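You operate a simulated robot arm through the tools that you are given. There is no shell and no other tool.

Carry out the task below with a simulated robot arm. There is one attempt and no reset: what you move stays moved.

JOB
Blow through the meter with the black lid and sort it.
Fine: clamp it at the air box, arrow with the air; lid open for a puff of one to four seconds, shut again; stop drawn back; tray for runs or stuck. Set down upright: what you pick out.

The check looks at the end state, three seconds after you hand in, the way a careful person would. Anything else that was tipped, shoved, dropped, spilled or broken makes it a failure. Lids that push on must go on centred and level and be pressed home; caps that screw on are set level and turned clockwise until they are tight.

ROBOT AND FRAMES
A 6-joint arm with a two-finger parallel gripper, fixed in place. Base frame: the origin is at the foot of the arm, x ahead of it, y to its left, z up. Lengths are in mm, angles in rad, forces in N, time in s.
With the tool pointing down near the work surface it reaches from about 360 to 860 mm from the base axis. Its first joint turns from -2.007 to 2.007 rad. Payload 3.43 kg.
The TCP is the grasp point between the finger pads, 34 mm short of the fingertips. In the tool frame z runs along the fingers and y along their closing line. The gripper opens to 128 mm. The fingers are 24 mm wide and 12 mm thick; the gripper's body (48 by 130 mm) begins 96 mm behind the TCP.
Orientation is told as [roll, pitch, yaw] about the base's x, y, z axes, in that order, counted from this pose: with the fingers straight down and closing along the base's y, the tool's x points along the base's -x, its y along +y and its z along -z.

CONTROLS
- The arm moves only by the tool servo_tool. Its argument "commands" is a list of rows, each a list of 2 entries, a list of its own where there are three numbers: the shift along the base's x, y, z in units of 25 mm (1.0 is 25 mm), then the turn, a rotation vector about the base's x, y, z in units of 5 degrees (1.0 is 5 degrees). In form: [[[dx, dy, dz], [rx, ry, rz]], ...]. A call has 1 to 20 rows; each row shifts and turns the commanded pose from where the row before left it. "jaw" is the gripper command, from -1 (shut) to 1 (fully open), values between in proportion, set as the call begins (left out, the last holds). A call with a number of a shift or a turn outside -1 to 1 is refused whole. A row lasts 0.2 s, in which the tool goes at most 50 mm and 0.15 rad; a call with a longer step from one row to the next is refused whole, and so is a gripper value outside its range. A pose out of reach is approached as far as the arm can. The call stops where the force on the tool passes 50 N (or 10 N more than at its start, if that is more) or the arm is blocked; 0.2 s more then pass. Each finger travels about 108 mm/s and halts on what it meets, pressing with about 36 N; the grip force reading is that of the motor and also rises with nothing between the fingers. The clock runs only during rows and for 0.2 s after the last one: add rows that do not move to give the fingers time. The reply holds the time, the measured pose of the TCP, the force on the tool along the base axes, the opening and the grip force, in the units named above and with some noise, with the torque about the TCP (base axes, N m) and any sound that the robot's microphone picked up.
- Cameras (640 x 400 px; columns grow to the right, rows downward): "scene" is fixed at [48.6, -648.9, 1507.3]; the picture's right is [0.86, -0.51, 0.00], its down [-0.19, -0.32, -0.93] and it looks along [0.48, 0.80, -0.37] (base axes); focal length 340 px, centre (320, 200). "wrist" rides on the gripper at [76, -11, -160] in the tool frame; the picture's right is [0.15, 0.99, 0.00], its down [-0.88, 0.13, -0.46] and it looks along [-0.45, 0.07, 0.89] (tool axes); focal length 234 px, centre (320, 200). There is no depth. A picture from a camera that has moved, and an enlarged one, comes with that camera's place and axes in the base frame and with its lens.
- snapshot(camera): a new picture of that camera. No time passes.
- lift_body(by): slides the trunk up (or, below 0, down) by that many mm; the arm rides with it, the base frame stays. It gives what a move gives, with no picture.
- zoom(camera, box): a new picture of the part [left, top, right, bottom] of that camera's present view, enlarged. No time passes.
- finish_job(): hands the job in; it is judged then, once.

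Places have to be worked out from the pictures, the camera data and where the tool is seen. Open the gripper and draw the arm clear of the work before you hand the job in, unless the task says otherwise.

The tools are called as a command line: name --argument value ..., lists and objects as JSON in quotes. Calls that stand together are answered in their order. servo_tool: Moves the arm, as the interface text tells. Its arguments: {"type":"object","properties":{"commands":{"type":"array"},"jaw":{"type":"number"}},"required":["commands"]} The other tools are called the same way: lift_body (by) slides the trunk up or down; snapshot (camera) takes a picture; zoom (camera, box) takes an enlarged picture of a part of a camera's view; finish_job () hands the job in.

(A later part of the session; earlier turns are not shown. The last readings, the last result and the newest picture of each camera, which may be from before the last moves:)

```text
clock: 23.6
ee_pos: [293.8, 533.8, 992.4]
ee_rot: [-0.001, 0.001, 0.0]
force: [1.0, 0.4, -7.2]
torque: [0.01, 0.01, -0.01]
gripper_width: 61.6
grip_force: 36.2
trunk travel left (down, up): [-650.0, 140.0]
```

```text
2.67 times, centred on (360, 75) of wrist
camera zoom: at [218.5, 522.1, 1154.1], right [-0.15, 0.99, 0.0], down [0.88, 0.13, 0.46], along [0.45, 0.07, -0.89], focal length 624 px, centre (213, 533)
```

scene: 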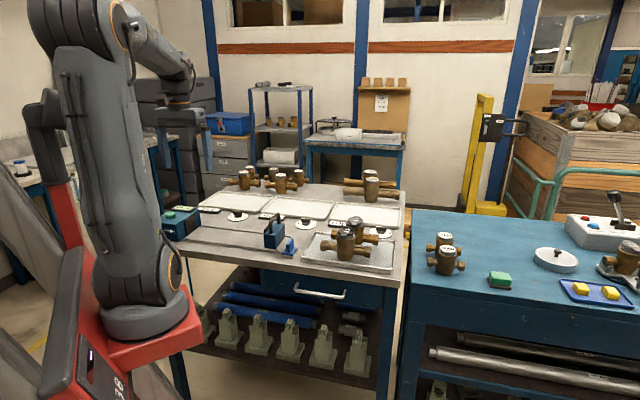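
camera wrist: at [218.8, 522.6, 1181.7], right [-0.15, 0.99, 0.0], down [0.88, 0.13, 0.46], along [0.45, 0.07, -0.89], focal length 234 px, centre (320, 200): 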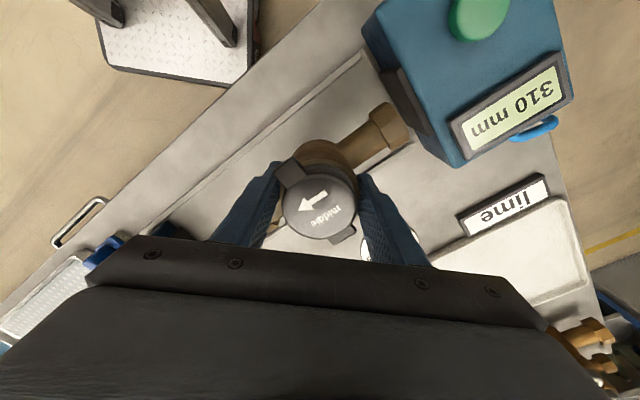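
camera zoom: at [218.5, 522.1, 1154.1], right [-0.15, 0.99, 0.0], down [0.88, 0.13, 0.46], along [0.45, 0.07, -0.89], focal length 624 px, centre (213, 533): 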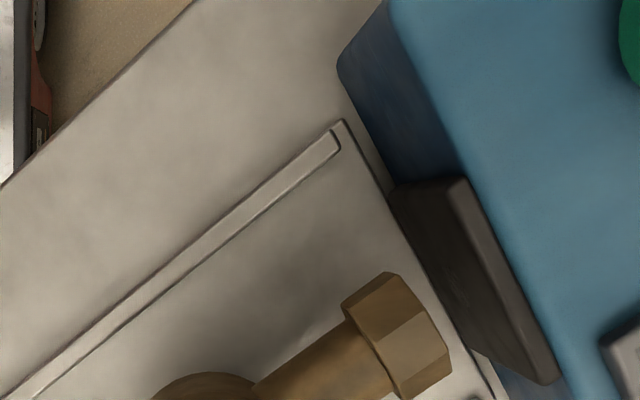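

Lowering in 1 mm steps toward bench contact while sliding toward the port.

servo_tool --commands '[[[-0.1, 0.1, -0.04], [0, 0, 0]], [[-0.1, 0.1, -0.04], [0, 0, 0]], [[0, 0, -0.04], [0, 0, 0]], [[0, 0, 0], [0, 0, 0]]]'

```text
clock: 24.6
ee_pos: [287.7, 539.0, 991.4]
ee_rot: [0.001, -0.002, 0.002]
force: [0.1, -0.2, -6.0]
torque: [0.01, 0.02, -0.01]
gripper_width: 61.6
grip_force: 36.3
trunk travel left (down, up): [-650.0, 140.0]
```

No firm contact yet; continue down slowly.

servo_tool --commands '[[[0, 0, -0.04], [0, 0, 0]], [[0, 0, -0.04], [0, 0, 0]], [[0, 0, 0], [0, 0, 0]]]'

servo_tool --commands '[[[0, 0, -0.04], [0, 0, 0]], [[0, 0, -0.04], [0, 0, 0]], [[0, 0, 0], [0, 0, 0]]]'

zoom --camera "scene" --box '[150, 180, 262, 250]'

```text
clock: 25.4
ee_pos: [288.0, 538.5, 988.5]
ee_rot: [0.001, -0.002, 0.001]
force: [0.3, -2.0, -2.0]
torque: [-0.16, 0.09, -0.01]
gripper_width: 61.4
grip_force: 36.5
trunk travel left (down, up): [-650.0, 140.0]
```

```text
clock: 26.2
ee_pos: [289.4, 536.9, 987.4]
ee_rot: [0.004, -0.001, 0.0]
force: [-1.3, 0.8, 25.9]
torque: [-0.3, 0.48, -0.05]
gripper_width: 61.7
grip_force: 36.4
trunk travel left (down, up): [-650.0, 140.0]
```

```text
5.71 times, centred on (206, 215) of scene
camera zoom: at [48.6, -648.9, 1507.3], right [0.86, -0.51, 0.0], down [-0.19, -0.32, -0.93], along [0.48, 0.8, -0.37], focal length 1946 px, centre (971, 114)
```

zoom: 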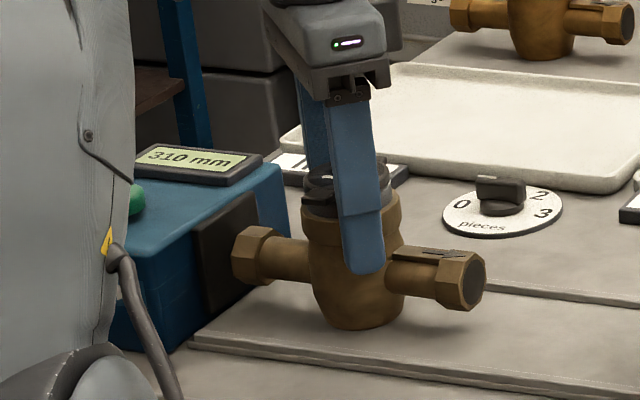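

Contact with bench at TCP z≈988. Easing up 2 mm and creeping toward the port until a light push is felt.

servo_tool --commands '[[[0, 0, 0.1], [0, 0, 0]], [[0, 0, 0], [0, 0, 0]]]'

servo_tool --commands '[[[-0.05, 0.05, 0], [0, 0, 0]], [[-0.05, 0.05, 0], [0, 0, 0]], [[-0.05, 0.05, 0], [0, 0, 0]], [[0, 0, 0], [0, 0, 0]]]'

```text
clock: 26.8
ee_pos: [289.5, 538.0, 987.4]
ee_rot: [-0.001, 0.0, -0.001]
force: [2.6, 4.5, 8.2]
torque: [0.65, -0.47, 0.04]
gripper_width: 61.4
grip_force: 36.6
trunk travel left (down, up): [-650.0, 140.0]
```

```text
clock: 27.8
ee_pos: [283.6, 539.4, 987.2]
ee_rot: [-0.002, 0.0, 0.001]
force: [-0.5, -1.5, -3.1]
torque: [-0.02, -0.11, -0.03]
gripper_width: 61.5
grip_force: 35.8
trunk travel left (down, up): [-650.0, 140.0]
```

Still free (small forces). Creeping a few more mm.

servo_tool --commands '[[[-0.05, 0.05, 0], [0, 0, 0]], [[-0.05, 0.05, 0], [0, 0, 0]], [[0, 0, 0], [0, 0, 0]]]'

zoom --camera "wrist" --box '[260, 20, 500, 170]'

zoom --camera "scene" --box '[170, 205, 234, 245]'

```text
clock: 28.6
ee_pos: [282.4, 542.4, 989.1]
ee_rot: [0.0, 0.0, 0.0]
force: [-0.1, -0.5, -8.0]
torque: [-0.01, 0.07, 0.06]
gripper_width: 61.6
grip_force: 36.3
trunk travel left (down, up): [-650.0, 140.0]
```

```text
2.67 times, centred on (380, 95) of wrist
camera zoom: at [207.6, 532.5, 1149.4], right [-0.15, 0.99, 0.0], down [0.88, 0.13, 0.46], along [0.45, 0.07, -0.89], focal length 624 px, centre (160, 480)
```

zoom: 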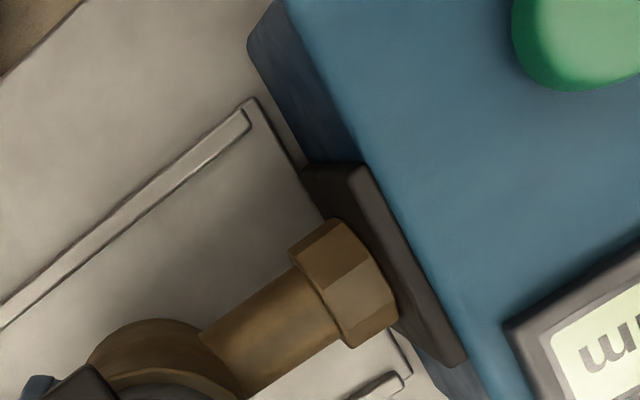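

```text
10.00 times, centred on (202, 225) of scene
camera zoom: at [48.6, -648.9, 1507.3], right [0.86, -0.51, 0.0], down [-0.19, -0.32, -0.93], along [0.48, 0.8, -0.37], focal length 3405 px, centre (1500, -50)
```

zoom: 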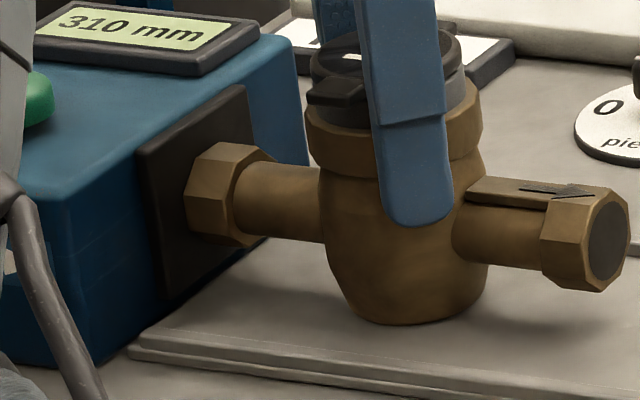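

Inlet is nearly at the plate and centred within ~2 mm. Two more small steps.

servo_tool --commands '[[[-0.03, 0.05, 0], [0, 0, 0]], [[-0.03, 0.05, 0], [0, 0, 0]], [[0, 0, 0], [0, 0, 0]]]'

servo_tool --commands '[[[-0.04, 0.04, 0], [0, 0, 0]], [[0, 0, 0], [0, 0, 0]]]'

zoom --camera "scene" --box '[170, 205, 234, 245]'

```text
clock: 29.4
ee_pos: [281.8, 542.8, 988.1]
ee_rot: [-0.003, 0.001, -0.001]
force: [15.4, -21.3, -5.5]
torque: [-0.71, -0.43, 0.53]
gripper_width: 61.6
grip_force: 35.7
trunk travel left (down, up): [-650.0, 140.0]
```

```text
clock: 30.0
ee_pos: [281.5, 543.7, 988.7]
ee_rot: [-0.002, 0.0, 0.002]
force: [29.3, -38.5, -3.0]
torque: [-1.0, -0.5, 0.33]
gripper_width: 61.8
grip_force: 36.2
trunk travel left (down, up): [-650.0, 140.0]
```

```text
10.00 times, centred on (202, 225) of scene
camera zoom: at [48.6, -648.9, 1507.3], right [0.86, -0.51, 0.0], down [-0.19, -0.32, -0.93], along [0.48, 0.8, -0.37], focal length 3405 px, centre (1500, -50)
```

zoom: 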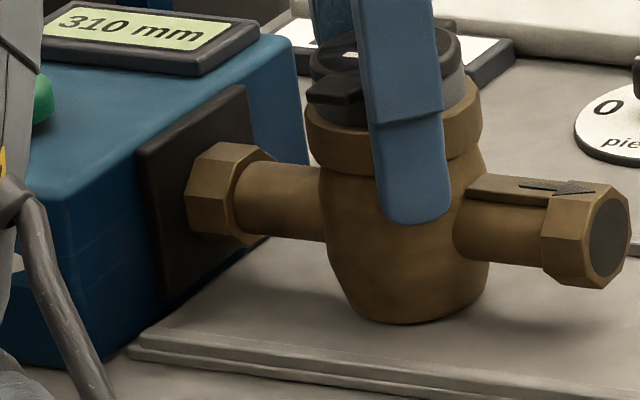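

Contact with the port plate felt. Backing off to relieve, settling onto the bench, then releasing partly.

servo_tool --commands '[[[0.08, -0.1, 0], [0, 0, 0]], [[0, 0, -0.03], [0, 0, 0]], [[0, 0, 0], [0, 0, 0]]]'

```text
clock: 30.8
ee_pos: [281.6, 543.6, 988.2]
ee_rot: [0.001, 0.0, 0.001]
force: [14.4, -23.4, -3.3]
torque: [-0.46, -0.18, 0.36]
gripper_width: 61.3
grip_force: 36.5
trunk travel left (down, up): [-650.0, 140.0]
```

Still pressing; back off a bit more.

servo_tool --commands '[[[0.05, -0.07, 0], [0, 0, 0]], [[0, 0, -0.02], [0, 0, 0]], [[0, 0, 0], [0, 0, 0]]]'

```text
clock: 31.6
ee_pos: [282.9, 544.3, 987.4]
ee_rot: [0.003, 0.002, -0.001]
force: [-2.8, 1.1, 1.1]
torque: [0.11, 0.45, -0.03]
gripper_width: 61.5
grip_force: 36.2
trunk travel left (down, up): [-650.0, 140.0]
```

Forces near zero and the meter rests on the bench. Opening the jaw and rising.

servo_tool --commands '[[[0, 0, 0], [0, 0, 0]], [[0, 0, 0], [0, 0, 0]], [[0, 0, 0], [0, 0, 0]]]' --jaw 0.4

servo_tool --commands '[[[0, 0, 0.4], [0, 0, 0]], [[0, 0, 0.9], [0, 0, 0]], [[0, 0, 0.9], [0, 0, 0]], [[0, 0, 0.9], [0, 0, 0]], [[0, 0, 0.9], [0, 0, 0]], [[0, 0, 0.9], [0, 0, 0]], [[0, 0, 0.9], [0, 0, 0]], [[0, 0, 0], [0, 0, 0]]]'

zoom --camera "scene" --box '[150, 180, 262, 250]'

snapshot --camera "wrist"

```text
clock: 32.4
ee_pos: [282.5, 541.7, 988.1]
ee_rot: [-0.001, 0.0, 0.001]
force: [0.5, -0.3, -0.7]
torque: [0.0, 0.0, 0.05]
gripper_width: 89.5
grip_force: 0.0
trunk travel left (down, up): [-650.0, 140.0]
```

```text
clock: 34.2
ee_pos: [282.4, 543.4, 1133.0]
ee_rot: [-0.002, 0.0, 0.0]
force: [0.0, -0.4, 0.7]
torque: [0.01, 0.06, 0.01]
gripper_width: 89.7
grip_force: 0.0
trunk travel left (down, up): [-650.0, 140.0]
```

```text
5.71 times, centred on (206, 215) of scene
camera zoom: at [48.6, -648.9, 1507.3], right [0.86, -0.51, 0.0], down [-0.19, -0.32, -0.93], along [0.48, 0.8, -0.37], focal length 1946 px, centre (971, 114)
```

zoom: 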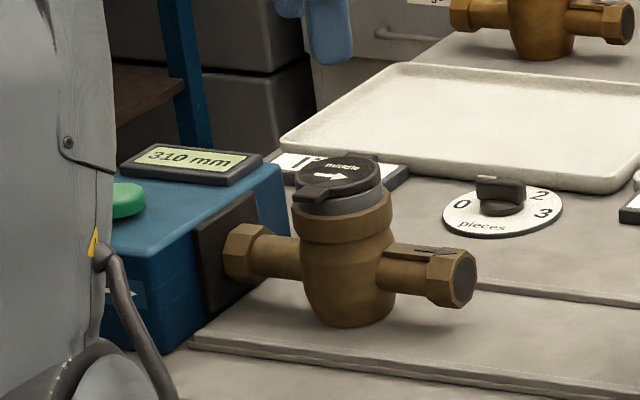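

```text
taken
camera wrist: at [207.8, 531.6, 1294.2], right [-0.15, 0.99, 0.0], down [0.88, 0.13, 0.46], along [0.45, 0.07, -0.89], focal length 234 px, centre (320, 200)
```

wrist: 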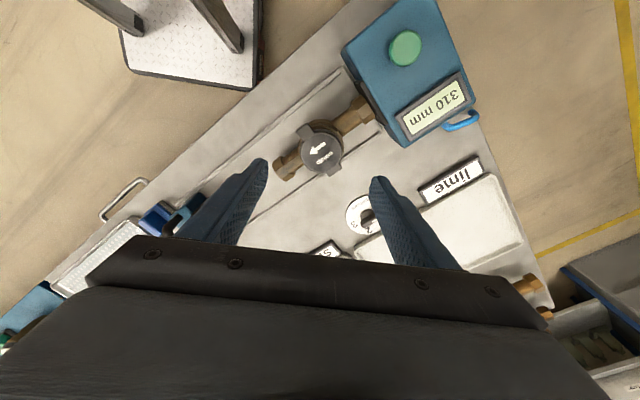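

The meter stands upright against the port, lid confirmed black. Next, go to the stop handle with yaw 45° (fingers closing along the rail direction).

servo_tool --commands '[[[0.825, -0.787, 0], [0, 0, 1]], [[0.825, -0.787, 0], [0, 0, 1]], [[0.825, -0.787, 0], [0, 0, 1]], [[0.825, -0.787, 0], [0, 0, 1]], [[0.825, -0.787, 0], [0, 0, 1]], [[0.825, -0.787, 0], [0, 0, 1]], [[0.825, -0.787, 0], [0, 0, 1]], [[0.825, -0.787, 0], [0, 0, 1]], [[0.825, -0.787, 0], [0, 0, 1]], [[0, 0, 0], [0, 0, 0]]]' --jaw 0.1

snapshot --camera "wrist"

zoom --camera "wrist" --box '[240, 60, 400, 220]'

zoom --camera "scene" --box '[220, 150, 332, 260]'

```text
clock: 36.4
ee_pos: [468.9, 365.1, 1132.0]
ee_rot: [0.0, 0.001, 0.785]
force: [0.4, 0.4, -0.1]
torque: [-0.01, 0.01, 0.02]
gripper_width: 70.4
grip_force: 0.0
trunk travel left (down, up): [-650.0, 140.0]
```

```text
taken
camera wrist: at [423.9, 303.8, 1293.8], right [-0.8, 0.59, 0.0], down [0.53, 0.72, 0.46], along [0.27, 0.37, -0.89], focal length 234 px, centre (320, 200)
```

wrist: 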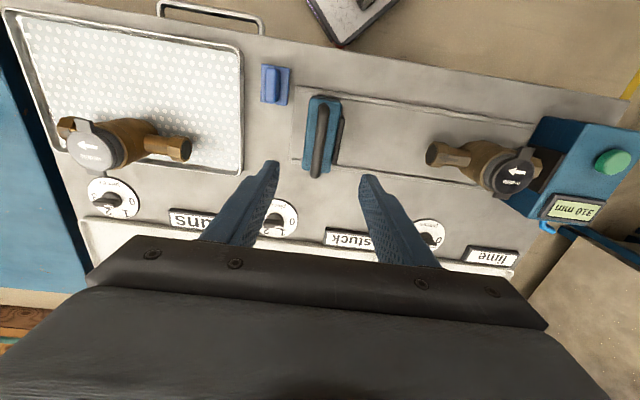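

```text
2.50 times, centred on (320, 140) of wrist
camera zoom: at [423.9, 303.8, 1293.8], right [-0.8, 0.59, 0.0], down [0.53, 0.72, 0.46], along [0.27, 0.37, -0.89], focal length 585 px, centre (320, 350)
```

zoom: 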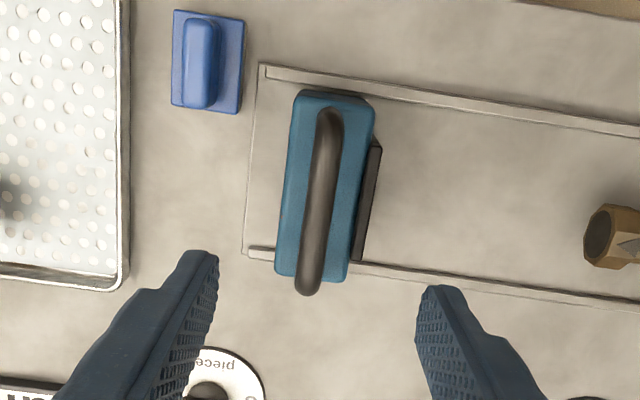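

```text
3.64 times, centred on (276, 205) of scene
camera zoom: at [48.6, -648.9, 1507.3], right [0.86, -0.51, 0.0], down [-0.19, -0.32, -0.93], along [0.48, 0.8, -0.37], focal length 1238 px, centre (480, 182)
```

zoom: 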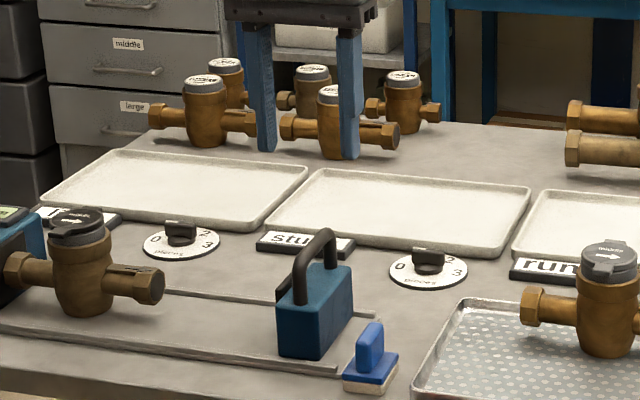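

Handle bar centre ≈ u 75, v 583, top z≈1012. Descending to straddle it.

servo_tool --commands '[[[-0.03, -0.04, -0.84], [0, 0, 0]], [[-0.03, -0.04, -0.84], [0, 0, 0]], [[-0.03, -0.05, -0.84], [0, 0, 0]], [[-0.03, -0.05, -0.84], [0, 0, 0]], [[-0.03, -0.05, -0.84], [0, 0, 0]], [[0, 0, -0.84], [0, 0, 0]], [[0, 0, 0], [0, 0, 0]]]'

snapshot --camera "wrist"

zoom --camera "scene" --box '[220, 180, 332, 260]'

```text
clock: 38.0
ee_pos: [465.7, 359.2, 1006.5]
ee_rot: [0.001, 0.001, 0.787]
force: [-0.5, -0.7, -0.8]
torque: [0.04, 0.02, -0.01]
gripper_width: 70.6
grip_force: 0.1
trunk travel left (down, up): [-650.0, 140.0]
```

```text
taken
camera wrist: at [420.1, 298.7, 1167.9], right [-0.8, 0.6, 0.0], down [0.53, 0.71, 0.46], along [0.27, 0.37, -0.89], focal length 234 px, centre (320, 200)
```

wrist: 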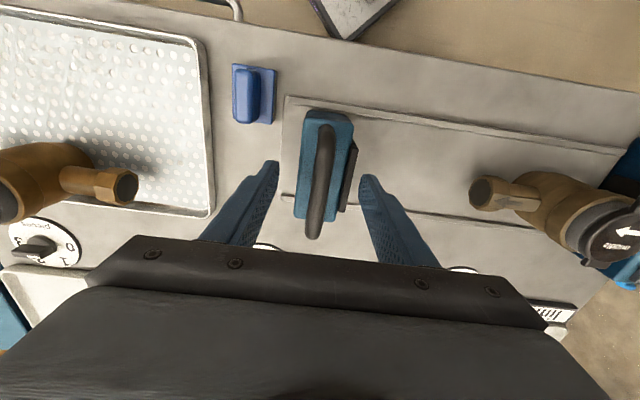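

```text
5.00 times, centred on (276, 220) of scene
camera zoom: at [48.6, -648.9, 1507.3], right [0.86, -0.51, 0.0], down [-0.19, -0.32, -0.93], along [0.48, 0.8, -0.37], focal length 1702 px, centre (540, 100)
```

zoom: 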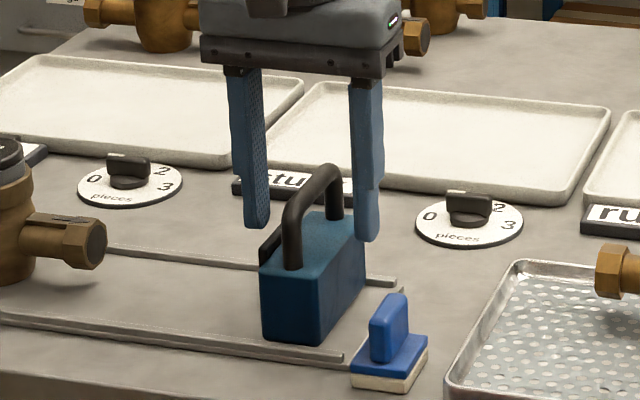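

Fingers straddle the handle bar; closing on it.

servo_tool --commands '[[[0, 0, 0], [0, 0, 0]], [[0, 0, 0], [0, 0, 0]], [[0, 0, 0], [0, 0, 0]], [[0, 0, 0], [0, 0, 0]]]' --jaw -1

zoom --camera "scene" --box '[220, 180, 332, 260]'

```text
clock: 39.0
ee_pos: [465.2, 359.0, 1006.1]
ee_rot: [0.0, -0.001, 0.786]
force: [1.3, -2.4, -1.4]
torque: [0.07, -0.08, -0.05]
gripper_width: 13.8
grip_force: 44.9
trunk travel left (down, up): [-650.0, 140.0]
```

```text
5.00 times, centred on (276, 220) of scene
camera zoom: at [48.6, -648.9, 1507.3], right [0.86, -0.51, 0.0], down [-0.19, -0.32, -0.93], along [0.48, 0.8, -0.37], focal length 1702 px, centre (540, 100)
```

zoom: 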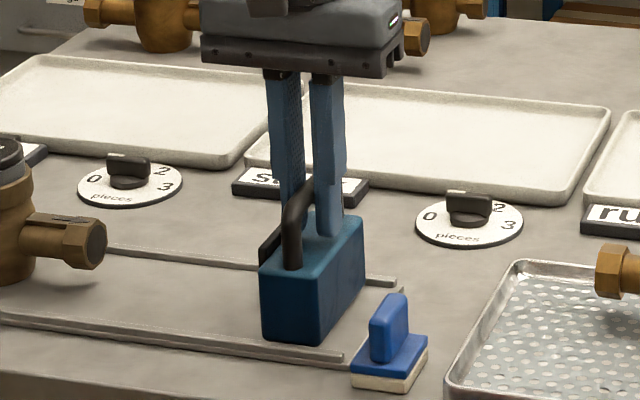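

Handle gripped (13.8 mm). Sliding the stop toward the meter along the rails.

servo_tool --commands '[[[-0.15, 0.15, 0], [0, 0, 0]], [[-0.3, 0.3, 0], [0, 0, 0]], [[-0.3, 0.3, 0], [0, 0, 0]], [[-0.3, 0.3, 0], [0, 0, 0]], [[0, 0, 0], [0, 0, 0]]]'

zoom --camera "scene" --box '[160, 180, 300, 260]'

```text
clock: 40.2
ee_pos: [437.4, 387.5, 1006.6]
ee_rot: [0.0, -0.003, 0.786]
force: [8.2, 11.2, 23.0]
torque: [-0.44, 0.44, -0.15]
gripper_width: 13.7
grip_force: 44.7
trunk travel left (down, up): [-650.0, 140.0]
```

```text
4.57 times, centred on (230, 220) of scene
camera zoom: at [48.6, -648.9, 1507.3], right [0.86, -0.51, 0.0], down [-0.19, -0.32, -0.93], along [0.48, 0.8, -0.37], focal length 1556 px, centre (731, 109)
```

zoom: 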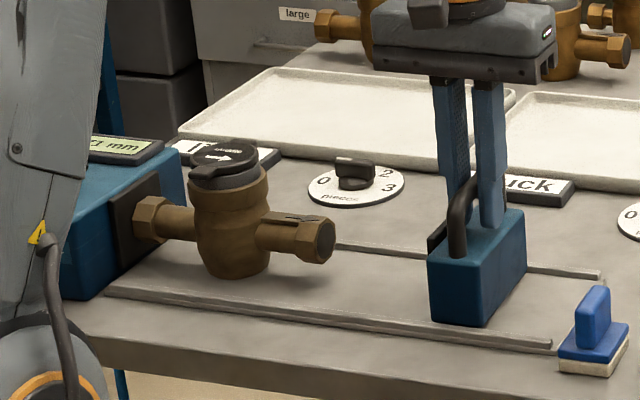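

It slides fine; a small sideways/vertical load suggests a ~1 mm offset, which I'll correct while continuing.

servo_tool --commands '[[[-0.2, 0.26, 0.04], [0, 0, 0]], [[-0.3, 0.3, 0], [0, 0, 0]], [[-0.3, 0.3, 0], [0, 0, 0]], [[-0.3, 0.3, 0], [0, 0, 0]], [[-0.3, 0.3, 0], [0, 0, 0]], [[0, 0, 0], [0, 0, 0]]]'

zoom --camera "scene" --box '[150, 180, 290, 260]'

```text
clock: 41.6
ee_pos: [402.2, 421.9, 1006.2]
ee_rot: [0.0, 0.001, 0.787]
force: [1.0, 3.8, 13.5]
torque: [0.11, -0.06, -0.17]
gripper_width: 13.6
grip_force: 45.1
trunk travel left (down, up): [-650.0, 140.0]
```

```text
4.57 times, centred on (220, 220) of scene
camera zoom: at [48.6, -648.9, 1507.3], right [0.86, -0.51, 0.0], down [-0.19, -0.32, -0.93], along [0.48, 0.8, -0.37], focal length 1556 px, centre (777, 109)
```

zoom: 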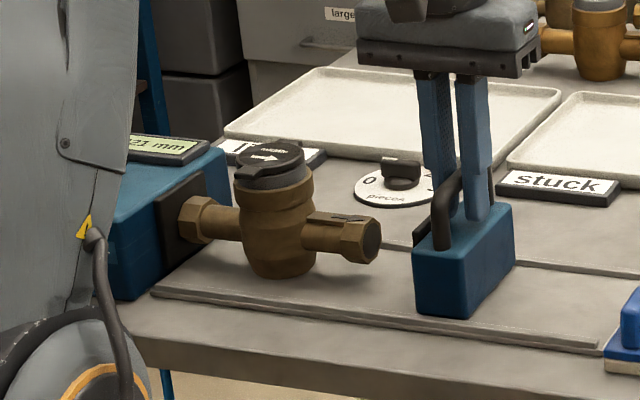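

Display reads ~221 mm; roughly 55 mm to go. Continue, slowing near contact.

servo_tool --commands '[[[-0.3, 0.3, 0.02], [0, 0, 0]], [[-0.3, 0.3, 0], [0, 0, 0]], [[-0.3, 0.3, 0], [0, 0, 0]], [[-0.3, 0.3, 0], [0, 0, 0]], [[-0.15, 0.15, 0], [0, 0, 0]], [[0, 0, 0], [0, 0, 0]]]'

zoom --camera "scene" --box '[150, 180, 290, 260]'

snapshot --camera "wrist"

```text
clock: 43.0
ee_pos: [368.5, 456.4, 1006.4]
ee_rot: [0.001, 0.001, 0.786]
force: [-7.2, -9.2, 12.7]
torque: [0.16, -0.18, -0.07]
gripper_width: 13.8
grip_force: 45.0
trunk travel left (down, up): [-650.0, 140.0]
```

```text
4.57 times, centred on (220, 220) of scene
camera zoom: at [48.6, -648.9, 1507.3], right [0.86, -0.51, 0.0], down [-0.19, -0.32, -0.93], along [0.48, 0.8, -0.37], focal length 1556 px, centre (777, 109)
```

zoom: 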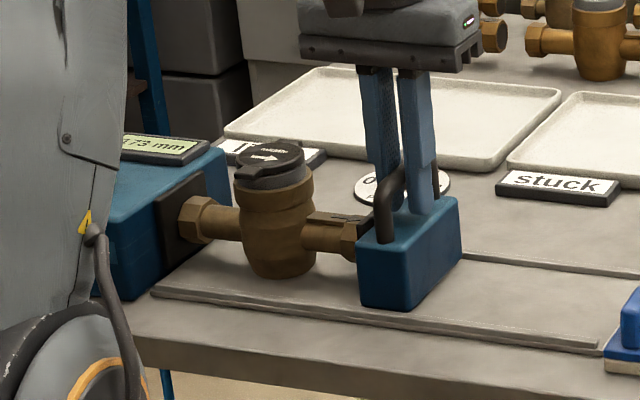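

```text
taken
camera wrist: at [323.8, 394.8, 1167.9], right [-0.8, 0.6, 0.0], down [0.53, 0.71, 0.46], along [0.27, 0.37, -0.89], focal length 234 px, centre (320, 200)
```

wrist: 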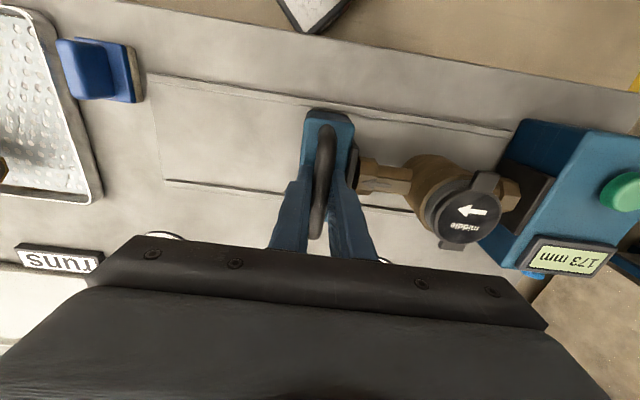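

Display 173 mm. Creeping until the plate presses on the outlet.

servo_tool --commands '[[[-0.07, 0.03, 0], [0, 0, 0]], [[-0.05, 0.05, 0], [0, 0, 0]], [[-0.05, 0.05, 0], [0, 0, 0]], [[0, 0, 0], [0, 0, 0]]]'

zoom --camera "wrist" --box '[500, 220, 640, 290]'

```text
clock: 44.0
ee_pos: [365.9, 458.7, 1008.2]
ee_rot: [-0.001, 0.0, 0.785]
force: [-1.0, -7.4, -7.9]
torque: [0.99, -0.98, -0.05]
gripper_width: 13.6
grip_force: 45.1
trunk travel left (down, up): [-650.0, 140.0]
```

```text
4.57 times, centred on (570, 255) of wrist
camera zoom: at [320.7, 398.1, 1167.9], right [-0.8, 0.6, 0.0], down [0.53, 0.72, 0.46], along [0.27, 0.37, -0.89], focal length 1070 px, centre (-823, -51)
```

zoom: 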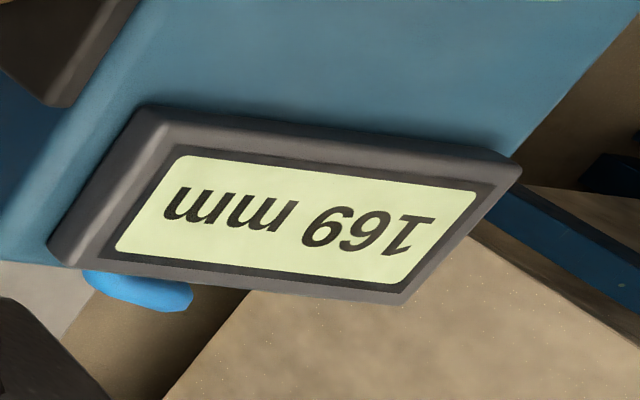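

169 mm; beginning to load. Push another couple of mm and re-read.

servo_tool --commands '[[[-0.05, 0.05, 0], [0, 0, 0]], [[-0.05, 0.05, 0], [0, 0, 0]], [[0, 0, 0], [0, 0, 0]]]'

zoom --camera "wrist" --box '[500, 220, 640, 290]'

zoom --camera "wrist" --box '[280, 90, 540, 260]'

```text
clock: 44.8
ee_pos: [362.6, 461.4, 1006.8]
ee_rot: [0.0, 0.001, 0.786]
force: [5.2, -4.7, -14.0]
torque: [0.15, -0.16, 0.01]
gripper_width: 13.7
grip_force: 45.2
trunk travel left (down, up): [-650.0, 140.0]
```

```text
4.57 times, centred on (570, 255) of wrist
camera zoom: at [318.5, 400.5, 1167.9], right [-0.8, 0.6, 0.0], down [0.53, 0.72, 0.46], along [0.27, 0.37, -0.89], focal length 1070 px, centre (-823, -51)
```

zoom: 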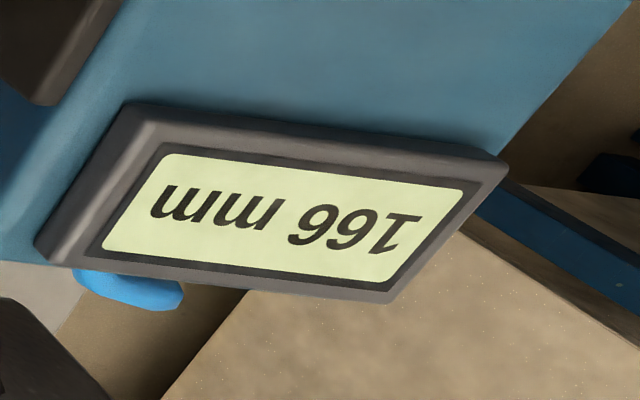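

```text
2.35 times, centred on (410, 175) of wrist
camera zoom: at [318.5, 400.5, 1167.9], right [-0.8, 0.6, 0.0], down [0.53, 0.72, 0.46], along [0.27, 0.37, -0.89], focal length 551 px, centre (108, 259)
```

zoom: 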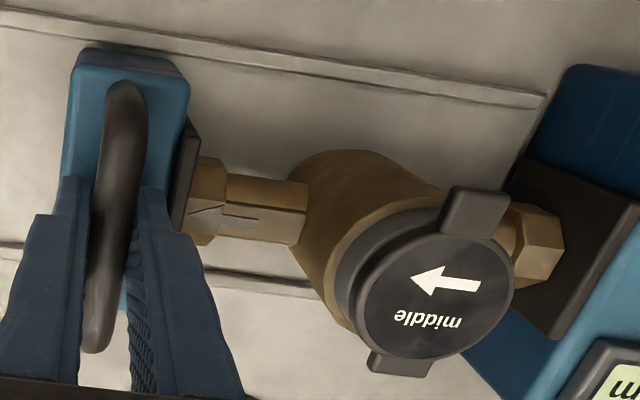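

166 mm and the outlet hex is nearly on the stop plate. Push a bit more.

servo_tool --commands '[[[-0.05, 0.05, 0], [0, 0, 0]], [[-0.05, 0.05, 0], [0, 0, 0]], [[0, 0, 0], [0, 0, 0]]]'

zoom --camera "wrist" --box '[500, 220, 640, 290]'

```text
clock: 45.6
ee_pos: [363.2, 461.8, 1006.2]
ee_rot: [0.0, 0.002, 0.785]
force: [26.1, -28.4, -19.3]
torque: [0.38, -0.49, -0.03]
gripper_width: 13.7
grip_force: 44.8
trunk travel left (down, up): [-650.0, 140.0]
```

```text
4.57 times, centred on (570, 255) of wrist
camera zoom: at [318.0, 401.2, 1168.1], right [-0.8, 0.6, 0.0], down [0.53, 0.72, 0.45], along [0.27, 0.36, -0.89], focal length 1070 px, centre (-823, -51)
```

zoom: 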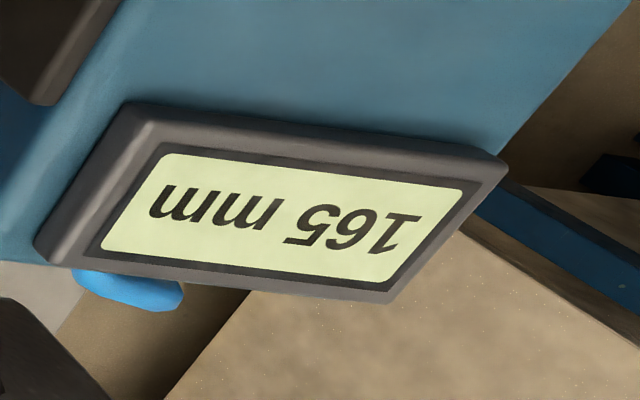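

165 mm with ~38 N clamping. Releasing the handle and rising straight up, then checking that it holds.

servo_tool --commands '[[[0, 0, 0], [0, 0, 0]], [[0, 0, 0], [0, 0, 0]], [[0, 0, 0.3], [0, 0, 0]], [[0, 0, 0.8], [0, 0, 0]], [[0, 0, 0.9], [0, 0, 0]], [[0, 0, 0.9], [0, 0, 0]], [[0, 0, 0.9], [0, 0, 0]], [[0, 0, 0], [0, 0, 0]]]' --jaw -0.35

snapshot --camera "wrist"

zoom --camera "wrist" --box '[360, 100, 600, 250]'

zoom --camera "scene" --box '[150, 180, 262, 250]'

```text
clock: 47.4
ee_pos: [360.3, 463.8, 1104.3]
ee_rot: [0.0, 0.001, 0.786]
force: [-1.5, -0.7, 0.6]
torque: [0.01, -0.01, 0.01]
gripper_width: 41.5
grip_force: 0.1
trunk travel left (down, up): [-650.0, 140.0]
```

```text
taken
camera wrist: at [315.7, 402.6, 1265.5], right [-0.8, 0.6, 0.0], down [0.53, 0.71, 0.46], along [0.27, 0.37, -0.89], focal length 234 px, centre (320, 200)
```

wrist: 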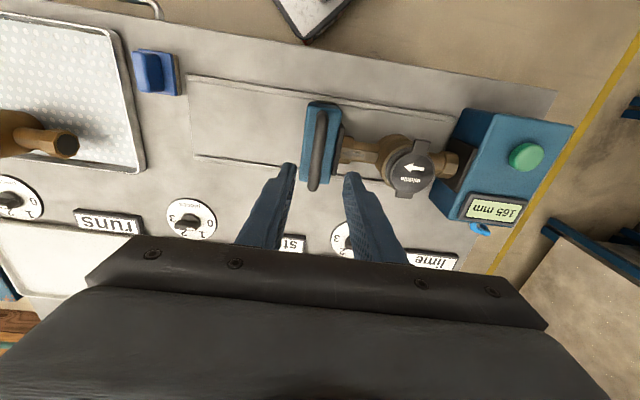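

```text
2.67 times, centred on (480, 175) of wrist
camera zoom: at [315.7, 402.6, 1265.5], right [-0.8, 0.6, 0.0], down [0.53, 0.71, 0.46], along [0.27, 0.37, -0.89], focal length 624 px, centre (-107, 267)
```

zoom: 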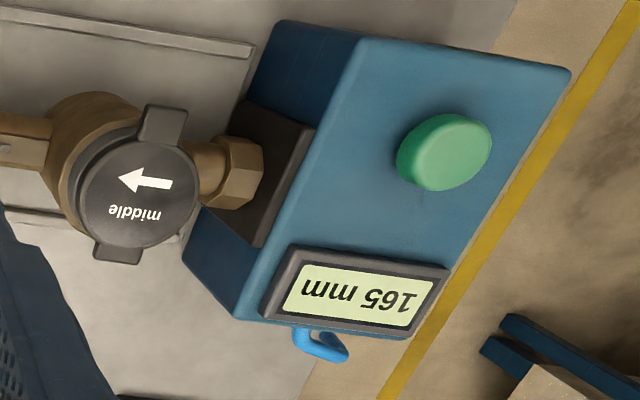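

```text
5.71 times, centred on (206, 215) of scene
camera zoom: at [48.6, -648.9, 1507.3], right [0.86, -0.51, 0.0], down [-0.19, -0.32, -0.93], along [0.48, 0.8, -0.37], focal length 1946 px, centre (971, 114)
```

zoom: 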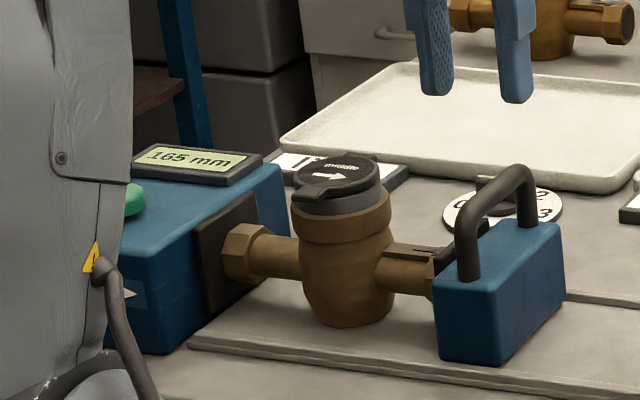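

Clamped at 165 mm and holding. Let me look at the lid closely to tell the lift tab from the hinge.

zoom --camera "scene" --box '[195, 203, 227, 223]'

zoom --camera "wrist" --box '[376, 135, 448, 207]'

zoom --camera "scene" --box '[340, 210, 380, 240]'

```text
16.00 times, centred on (211, 213) of scene
camera zoom: at [48.6, -648.9, 1507.3], right [0.86, -0.51, 0.0], down [-0.19, -0.32, -0.93], along [0.48, 0.8, -0.37], focal length 5448 px, centre (2064, -8)
```

zoom: 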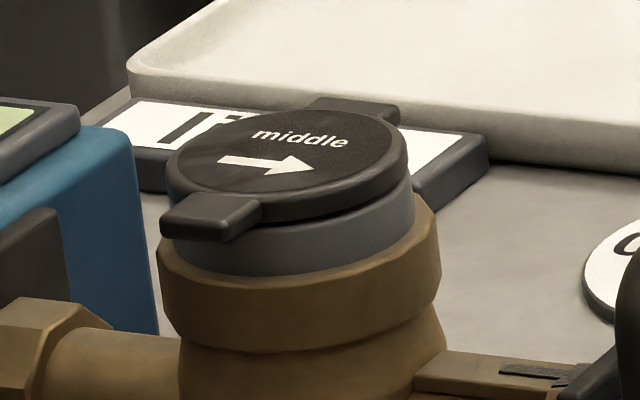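

```text
5.56 times, centred on (412, 171) of wrist
camera zoom: at [315.7, 402.6, 1265.5], right [-0.8, 0.6, 0.0], down [0.53, 0.71, 0.46], along [0.27, 0.37, -0.89], focal length 1301 px, centre (-191, 361)
```

zoom: 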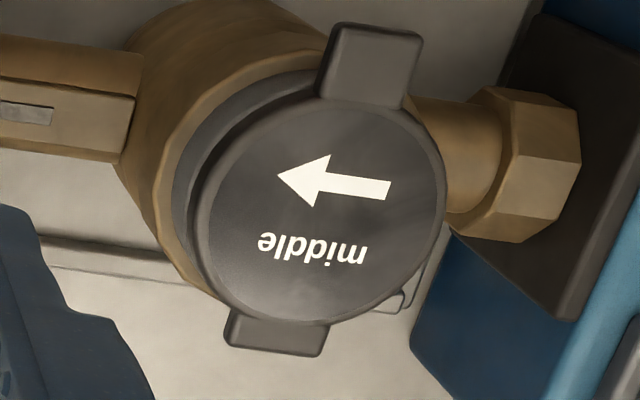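

```text
13.33 times, centred on (360, 225) of scene
camera zoom: at [48.6, -648.9, 1507.3], right [0.86, -0.51, 0.0], down [-0.19, -0.32, -0.93], along [0.48, 0.8, -0.37], focal length 4540 px, centre (-213, -133)
```

zoom: 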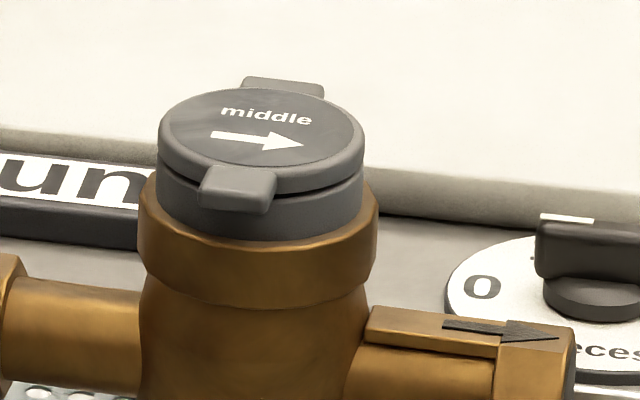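

The -v tab overhangs (lift tab), with the hinge on the far +v side. I'll probe the lid-top height gently with closed fingers first: move above lid centre.

servo_tool --commands '[[[-0.6, 0.63, 0], [0, 0, 0]], [[-0.6, 0.63, 0], [0, 0, 0]], [[-0.6, 0.63, 0], [0, 0, 0]], [[-0.6, 0.63, 0], [0, 0, 0]], [[-0.6, 0.63, 0], [0, 0, 0]], [[0, 0, -0.8], [0, 0, 0]], [[0, 0, -0.8], [0, 0, 0]], [[0, 0, 0], [0, 0, 0]]]' --jaw -1

snapshot --camera "wrist"

zoom --camera "scene" --box '[170, 180, 250, 230]'

```text
clock: 49.2
ee_pos: [286.2, 543.3, 1062.7]
ee_rot: [0.0, 0.0, 0.787]
force: [-0.7, 0.9, -0.2]
torque: [-0.02, 0.01, -0.01]
gripper_width: 0.1
grip_force: 33.2
trunk travel left (down, up): [-650.0, 140.0]
```

```text
taken
camera wrist: at [240.7, 482.3, 1223.1], right [-0.8, 0.6, 0.0], down [0.53, 0.71, 0.46], along [0.27, 0.37, -0.89], focal length 234 px, centre (320, 200)
```

wrist: 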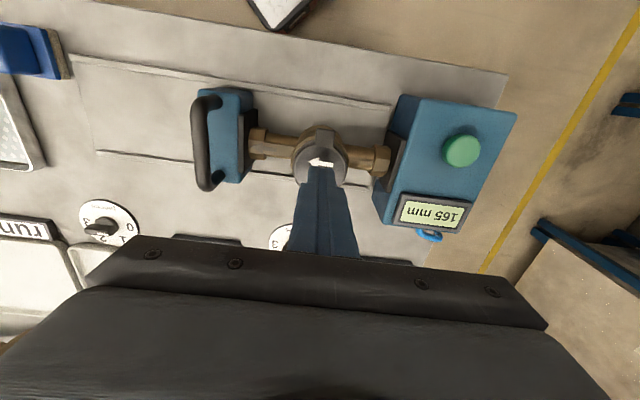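

```text
8.00 times, centred on (210, 205) of scene
camera zoom: at [48.6, -648.9, 1507.3], right [0.86, -0.51, 0.0], down [-0.19, -0.32, -0.93], along [0.48, 0.8, -0.37], focal length 2724 px, centre (1200, 160)
```

zoom: 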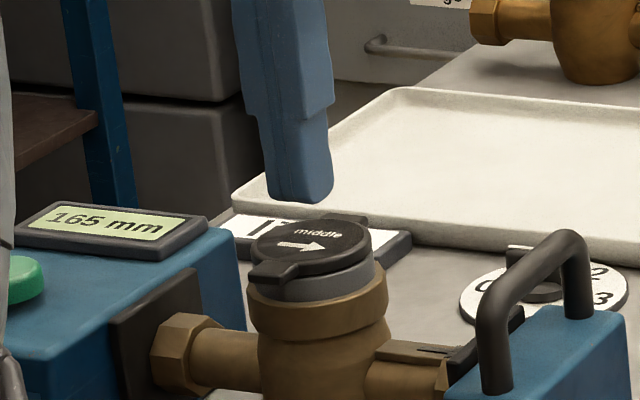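

Tip appears ~18–20 mm above the lid. Descending gently to touch.

servo_tool --commands '[[[0, 0, -0.3], [0, 0, 0]], [[0, 0, -0.2], [0, 0, 0]], [[0, 0, -0.04], [0, 0, 0]], [[0, 0, 0], [0, 0, 0]]]'

servo_tool --commands '[[[0, 0, -0.04], [0, 0, 0]], [[0, 0, -0.04], [0, 0, 0]], [[0, 0, 0], [0, 0, 0]]]'

servo_tool --commands '[[[0, 0, -0.04], [0, 0, 0]], [[0, 0, -0.04], [0, 0, 0]], [[0, 0, 0], [0, 0, 0]]]'

```text
clock: 50.2
ee_pos: [285.4, 542.3, 1048.7]
ee_rot: [0.0, 0.0, 0.786]
force: [0.3, 0.0, 0.0]
torque: [-0.01, 0.03, 0.03]
gripper_width: 0.2
grip_force: 33.3
trunk travel left (down, up): [-650.0, 140.0]
```

```text
clock: 51.0
ee_pos: [285.8, 543.1, 1046.8]
ee_rot: [0.0, 0.0, 0.786]
force: [0.3, -0.4, -0.4]
torque: [0.0, -0.01, 0.03]
gripper_width: 0.2
grip_force: 32.5
trunk travel left (down, up): [-650.0, 140.0]
```

```text
clock: 51.8
ee_pos: [286.2, 543.9, 1045.2]
ee_rot: [0.0, 0.001, 0.786]
force: [-0.7, -0.3, 0.5]
torque: [-0.01, -0.03, 0.03]
gripper_width: 0.0
grip_force: 33.2
trunk travel left (down, up): [-650.0, 140.0]
```

No touch yet (tip ≈1011). Continuing.

servo_tool --commands '[[[0, 0, -0.04], [0, 0, 0]], [[0, 0, -0.04], [0, 0, 0]], [[0, 0, 0], [0, 0, 0]]]'

servo_tool --commands '[[[0, 0, -0.04], [0, 0, 0]], [[0, 0, -0.04], [0, 0, 0]], [[0, 0, 0], [0, 0, 0]]]'

zoom --camera "scene" --box '[190, 190, 230, 215]'

```text
clock: 52.6
ee_pos: [285.5, 544.8, 1043.4]
ee_rot: [0.0, 0.0, 0.784]
force: [-0.4, 0.1, -0.5]
torque: [0.01, 0.0, -0.01]
gripper_width: 0.1
grip_force: 33.0
trunk travel left (down, up): [-650.0, 140.0]
```

```text
clock: 53.4
ee_pos: [286.2, 543.7, 1040.9]
ee_rot: [0.001, 0.001, 0.785]
force: [-1.6, 0.3, 1.9]
torque: [0.08, 0.04, 0.02]
gripper_width: 0.0
grip_force: 32.9
trunk travel left (down, up): [-650.0, 140.0]
```

```text
16.00 times, centred on (210, 202) of scene
camera zoom: at [48.6, -648.9, 1507.3], right [0.86, -0.51, 0.0], down [-0.19, -0.32, -0.93], along [0.48, 0.8, -0.37], focal length 5448 px, centre (2080, 160)
```

zoom: 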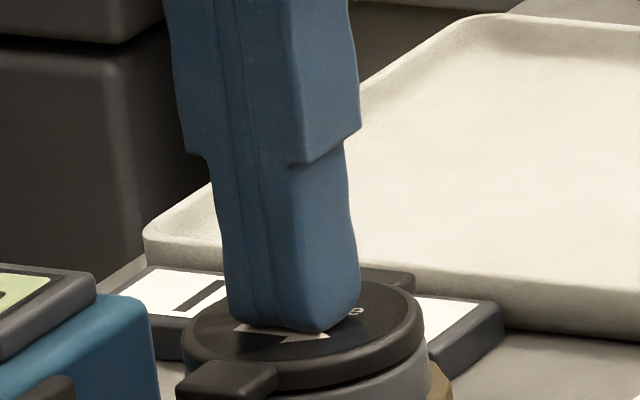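

Lid top found at z≈1007.5. Now I'll back off, open a little, and place the fingers astride the tab (centre v≈545, u≈-181.5).

servo_tool --commands '[[[0, 0, 0.8], [0, 0, 0]], [[-0.58, -0.6, 0], [0, 0, 0]], [[-0.58, -0.6, 0], [0, 0, 0]], [[0, 0, 0], [0, 0, 0]]]' --jaw -0.3

snapshot --camera "wrist"

zoom --camera "wrist" --box '[260, 90, 380, 210]'

zoom --camera "scene" --box '[180, 180, 240, 220]'

```text
clock: 54.4
ee_pos: [253.7, 512.4, 1059.9]
ee_rot: [-0.001, 0.001, 0.784]
force: [0.9, -0.4, 0.0]
torque: [-0.02, 0.0, 0.01]
gripper_width: 44.9
grip_force: 0.1
trunk travel left (down, up): [-650.0, 140.0]
```

```text
taken
camera wrist: at [210.1, 451.6, 1221.6], right [-0.8, 0.6, 0.0], down [0.53, 0.71, 0.46], along [0.27, 0.37, -0.89], focal length 234 px, centre (320, 200)
```

wrist: 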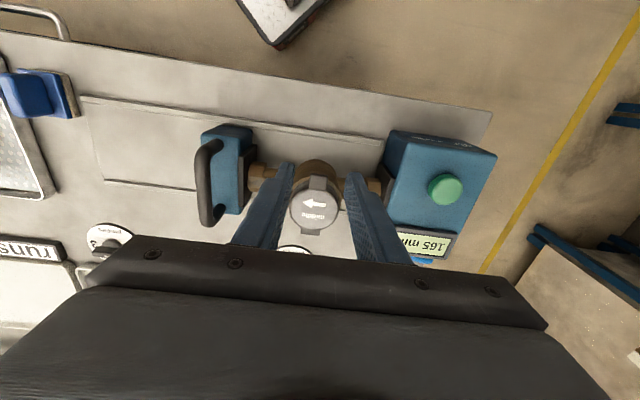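

```text
3.33 times, centred on (320, 150) of wrist
camera zoom: at [210.1, 451.6, 1221.6], right [-0.8, 0.6, 0.0], down [0.53, 0.71, 0.46], along [0.27, 0.37, -0.89], focal length 781 px, centre (320, 367)
```

zoom: 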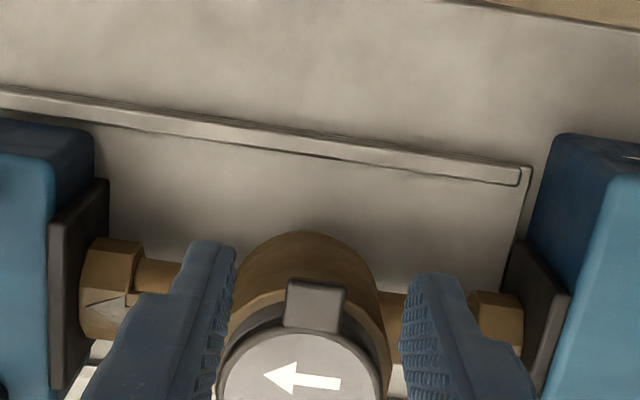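

```text
10.00 times, centred on (210, 200) of scene
camera zoom: at [48.6, -648.9, 1507.3], right [0.86, -0.51, 0.0], down [-0.19, -0.32, -0.93], along [0.48, 0.8, -0.37], focal length 3405 px, centre (1420, 200)
```

zoom: 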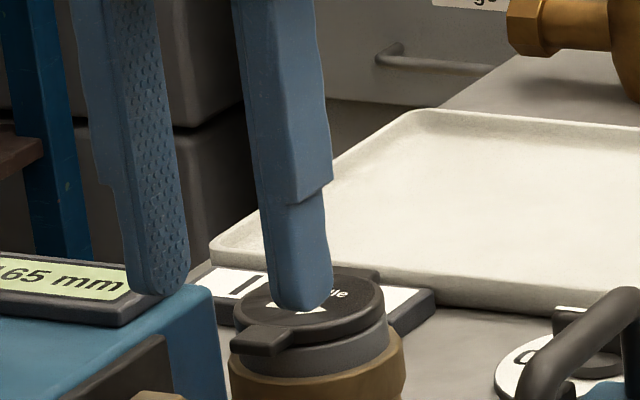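

Tab is at u≈-182.7, v 549–560, 16.6 mm wide, right between the fingers. Shifting 4 mm and descending to tip z≈996, then closing on the tab's sides.

servo_tool --commands '[[[0.11, 0.11, -0.5], [0, 0, 0]], [[0, 0, -0.5], [0, 0, 0]], [[0, 0, -0.2], [0, 0, 0]], [[0, 0, 0], [0, 0, 0]]]'

zoom --camera "wrist" --box '[260, 120, 380, 240]'

zoom --camera "scene" --box '[180, 190, 228, 220]'

```text
clock: 55.4
ee_pos: [259.3, 514.7, 1032.1]
ee_rot: [-0.001, 0.002, 0.785]
force: [0.3, 0.1, 0.6]
torque: [0.01, 0.0, -0.03]
gripper_width: 44.9
grip_force: 0.1
trunk travel left (down, up): [-650.0, 140.0]
```

```text
3.33 times, centred on (320, 180) of wrist
camera zoom: at [214.4, 453.8, 1192.2], right [-0.8, 0.6, 0.0], down [0.53, 0.71, 0.46], along [0.27, 0.37, -0.89], focal length 781 px, centre (320, 267)
```

zoom: 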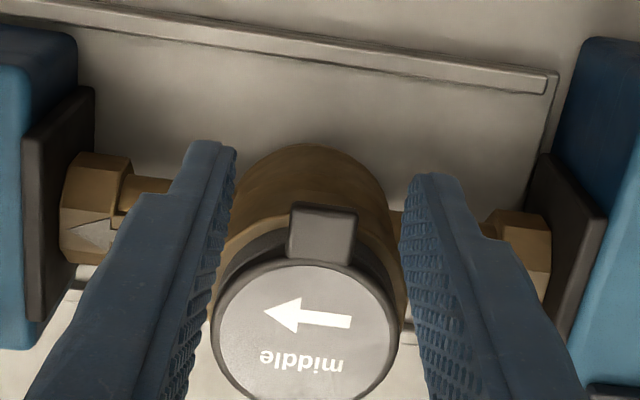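

```text
13.33 times, centred on (204, 205) of scene
camera zoom: at [48.6, -648.9, 1507.3], right [0.86, -0.51, 0.0], down [-0.19, -0.32, -0.93], along [0.48, 0.8, -0.37], focal length 4540 px, centre (1867, 133)
```

zoom: 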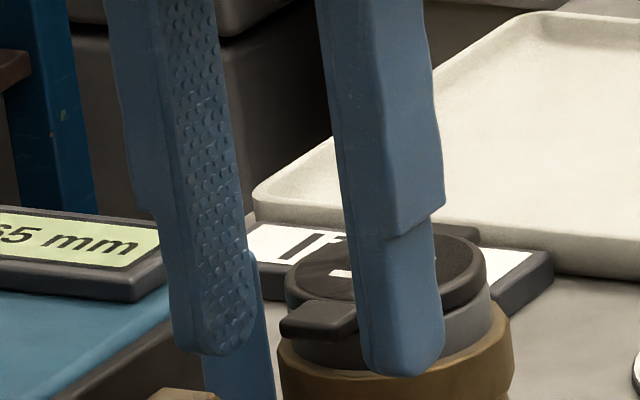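

Positioned astride the tab. Closing gently onto it.

servo_tool --commands '[[[0, 0, 0], [0, 0, 0]], [[0, 0, 0], [0, 0, 0]], [[0, 0, 0], [0, 0, 0]]]' --jaw -1

zoom --camera "wrist" --box '[260, 120, 380, 240]'

zoom --camera "scene" --box '[180, 190, 228, 220]'

```text
clock: 56.2
ee_pos: [258.4, 514.8, 1030.3]
ee_rot: [0.0, 0.001, 0.785]
force: [-5.7, 4.2, 0.6]
torque: [0.18, 0.28, 0.16]
gripper_width: 17.2
grip_force: 36.3
trunk travel left (down, up): [-650.0, 140.0]
```

```text
3.33 times, centred on (320, 180) of wrist
camera zoom: at [214.0, 454.0, 1192.4], right [-0.8, 0.6, 0.0], down [0.53, 0.71, 0.46], along [0.27, 0.37, -0.89], focal length 781 px, centre (320, 267)
```

zoom: 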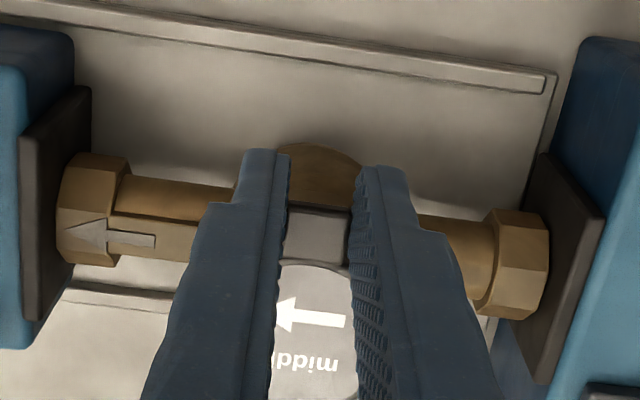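

```text
13.33 times, centred on (204, 205) of scene
camera zoom: at [48.6, -648.9, 1507.3], right [0.86, -0.51, 0.0], down [-0.19, -0.32, -0.93], along [0.48, 0.8, -0.37], focal length 4540 px, centre (1867, 133)
```

zoom: 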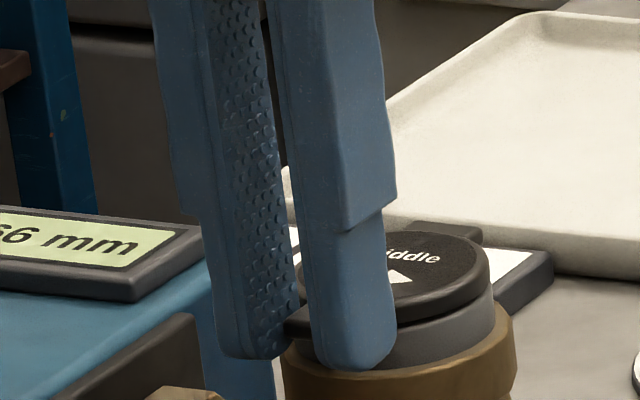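

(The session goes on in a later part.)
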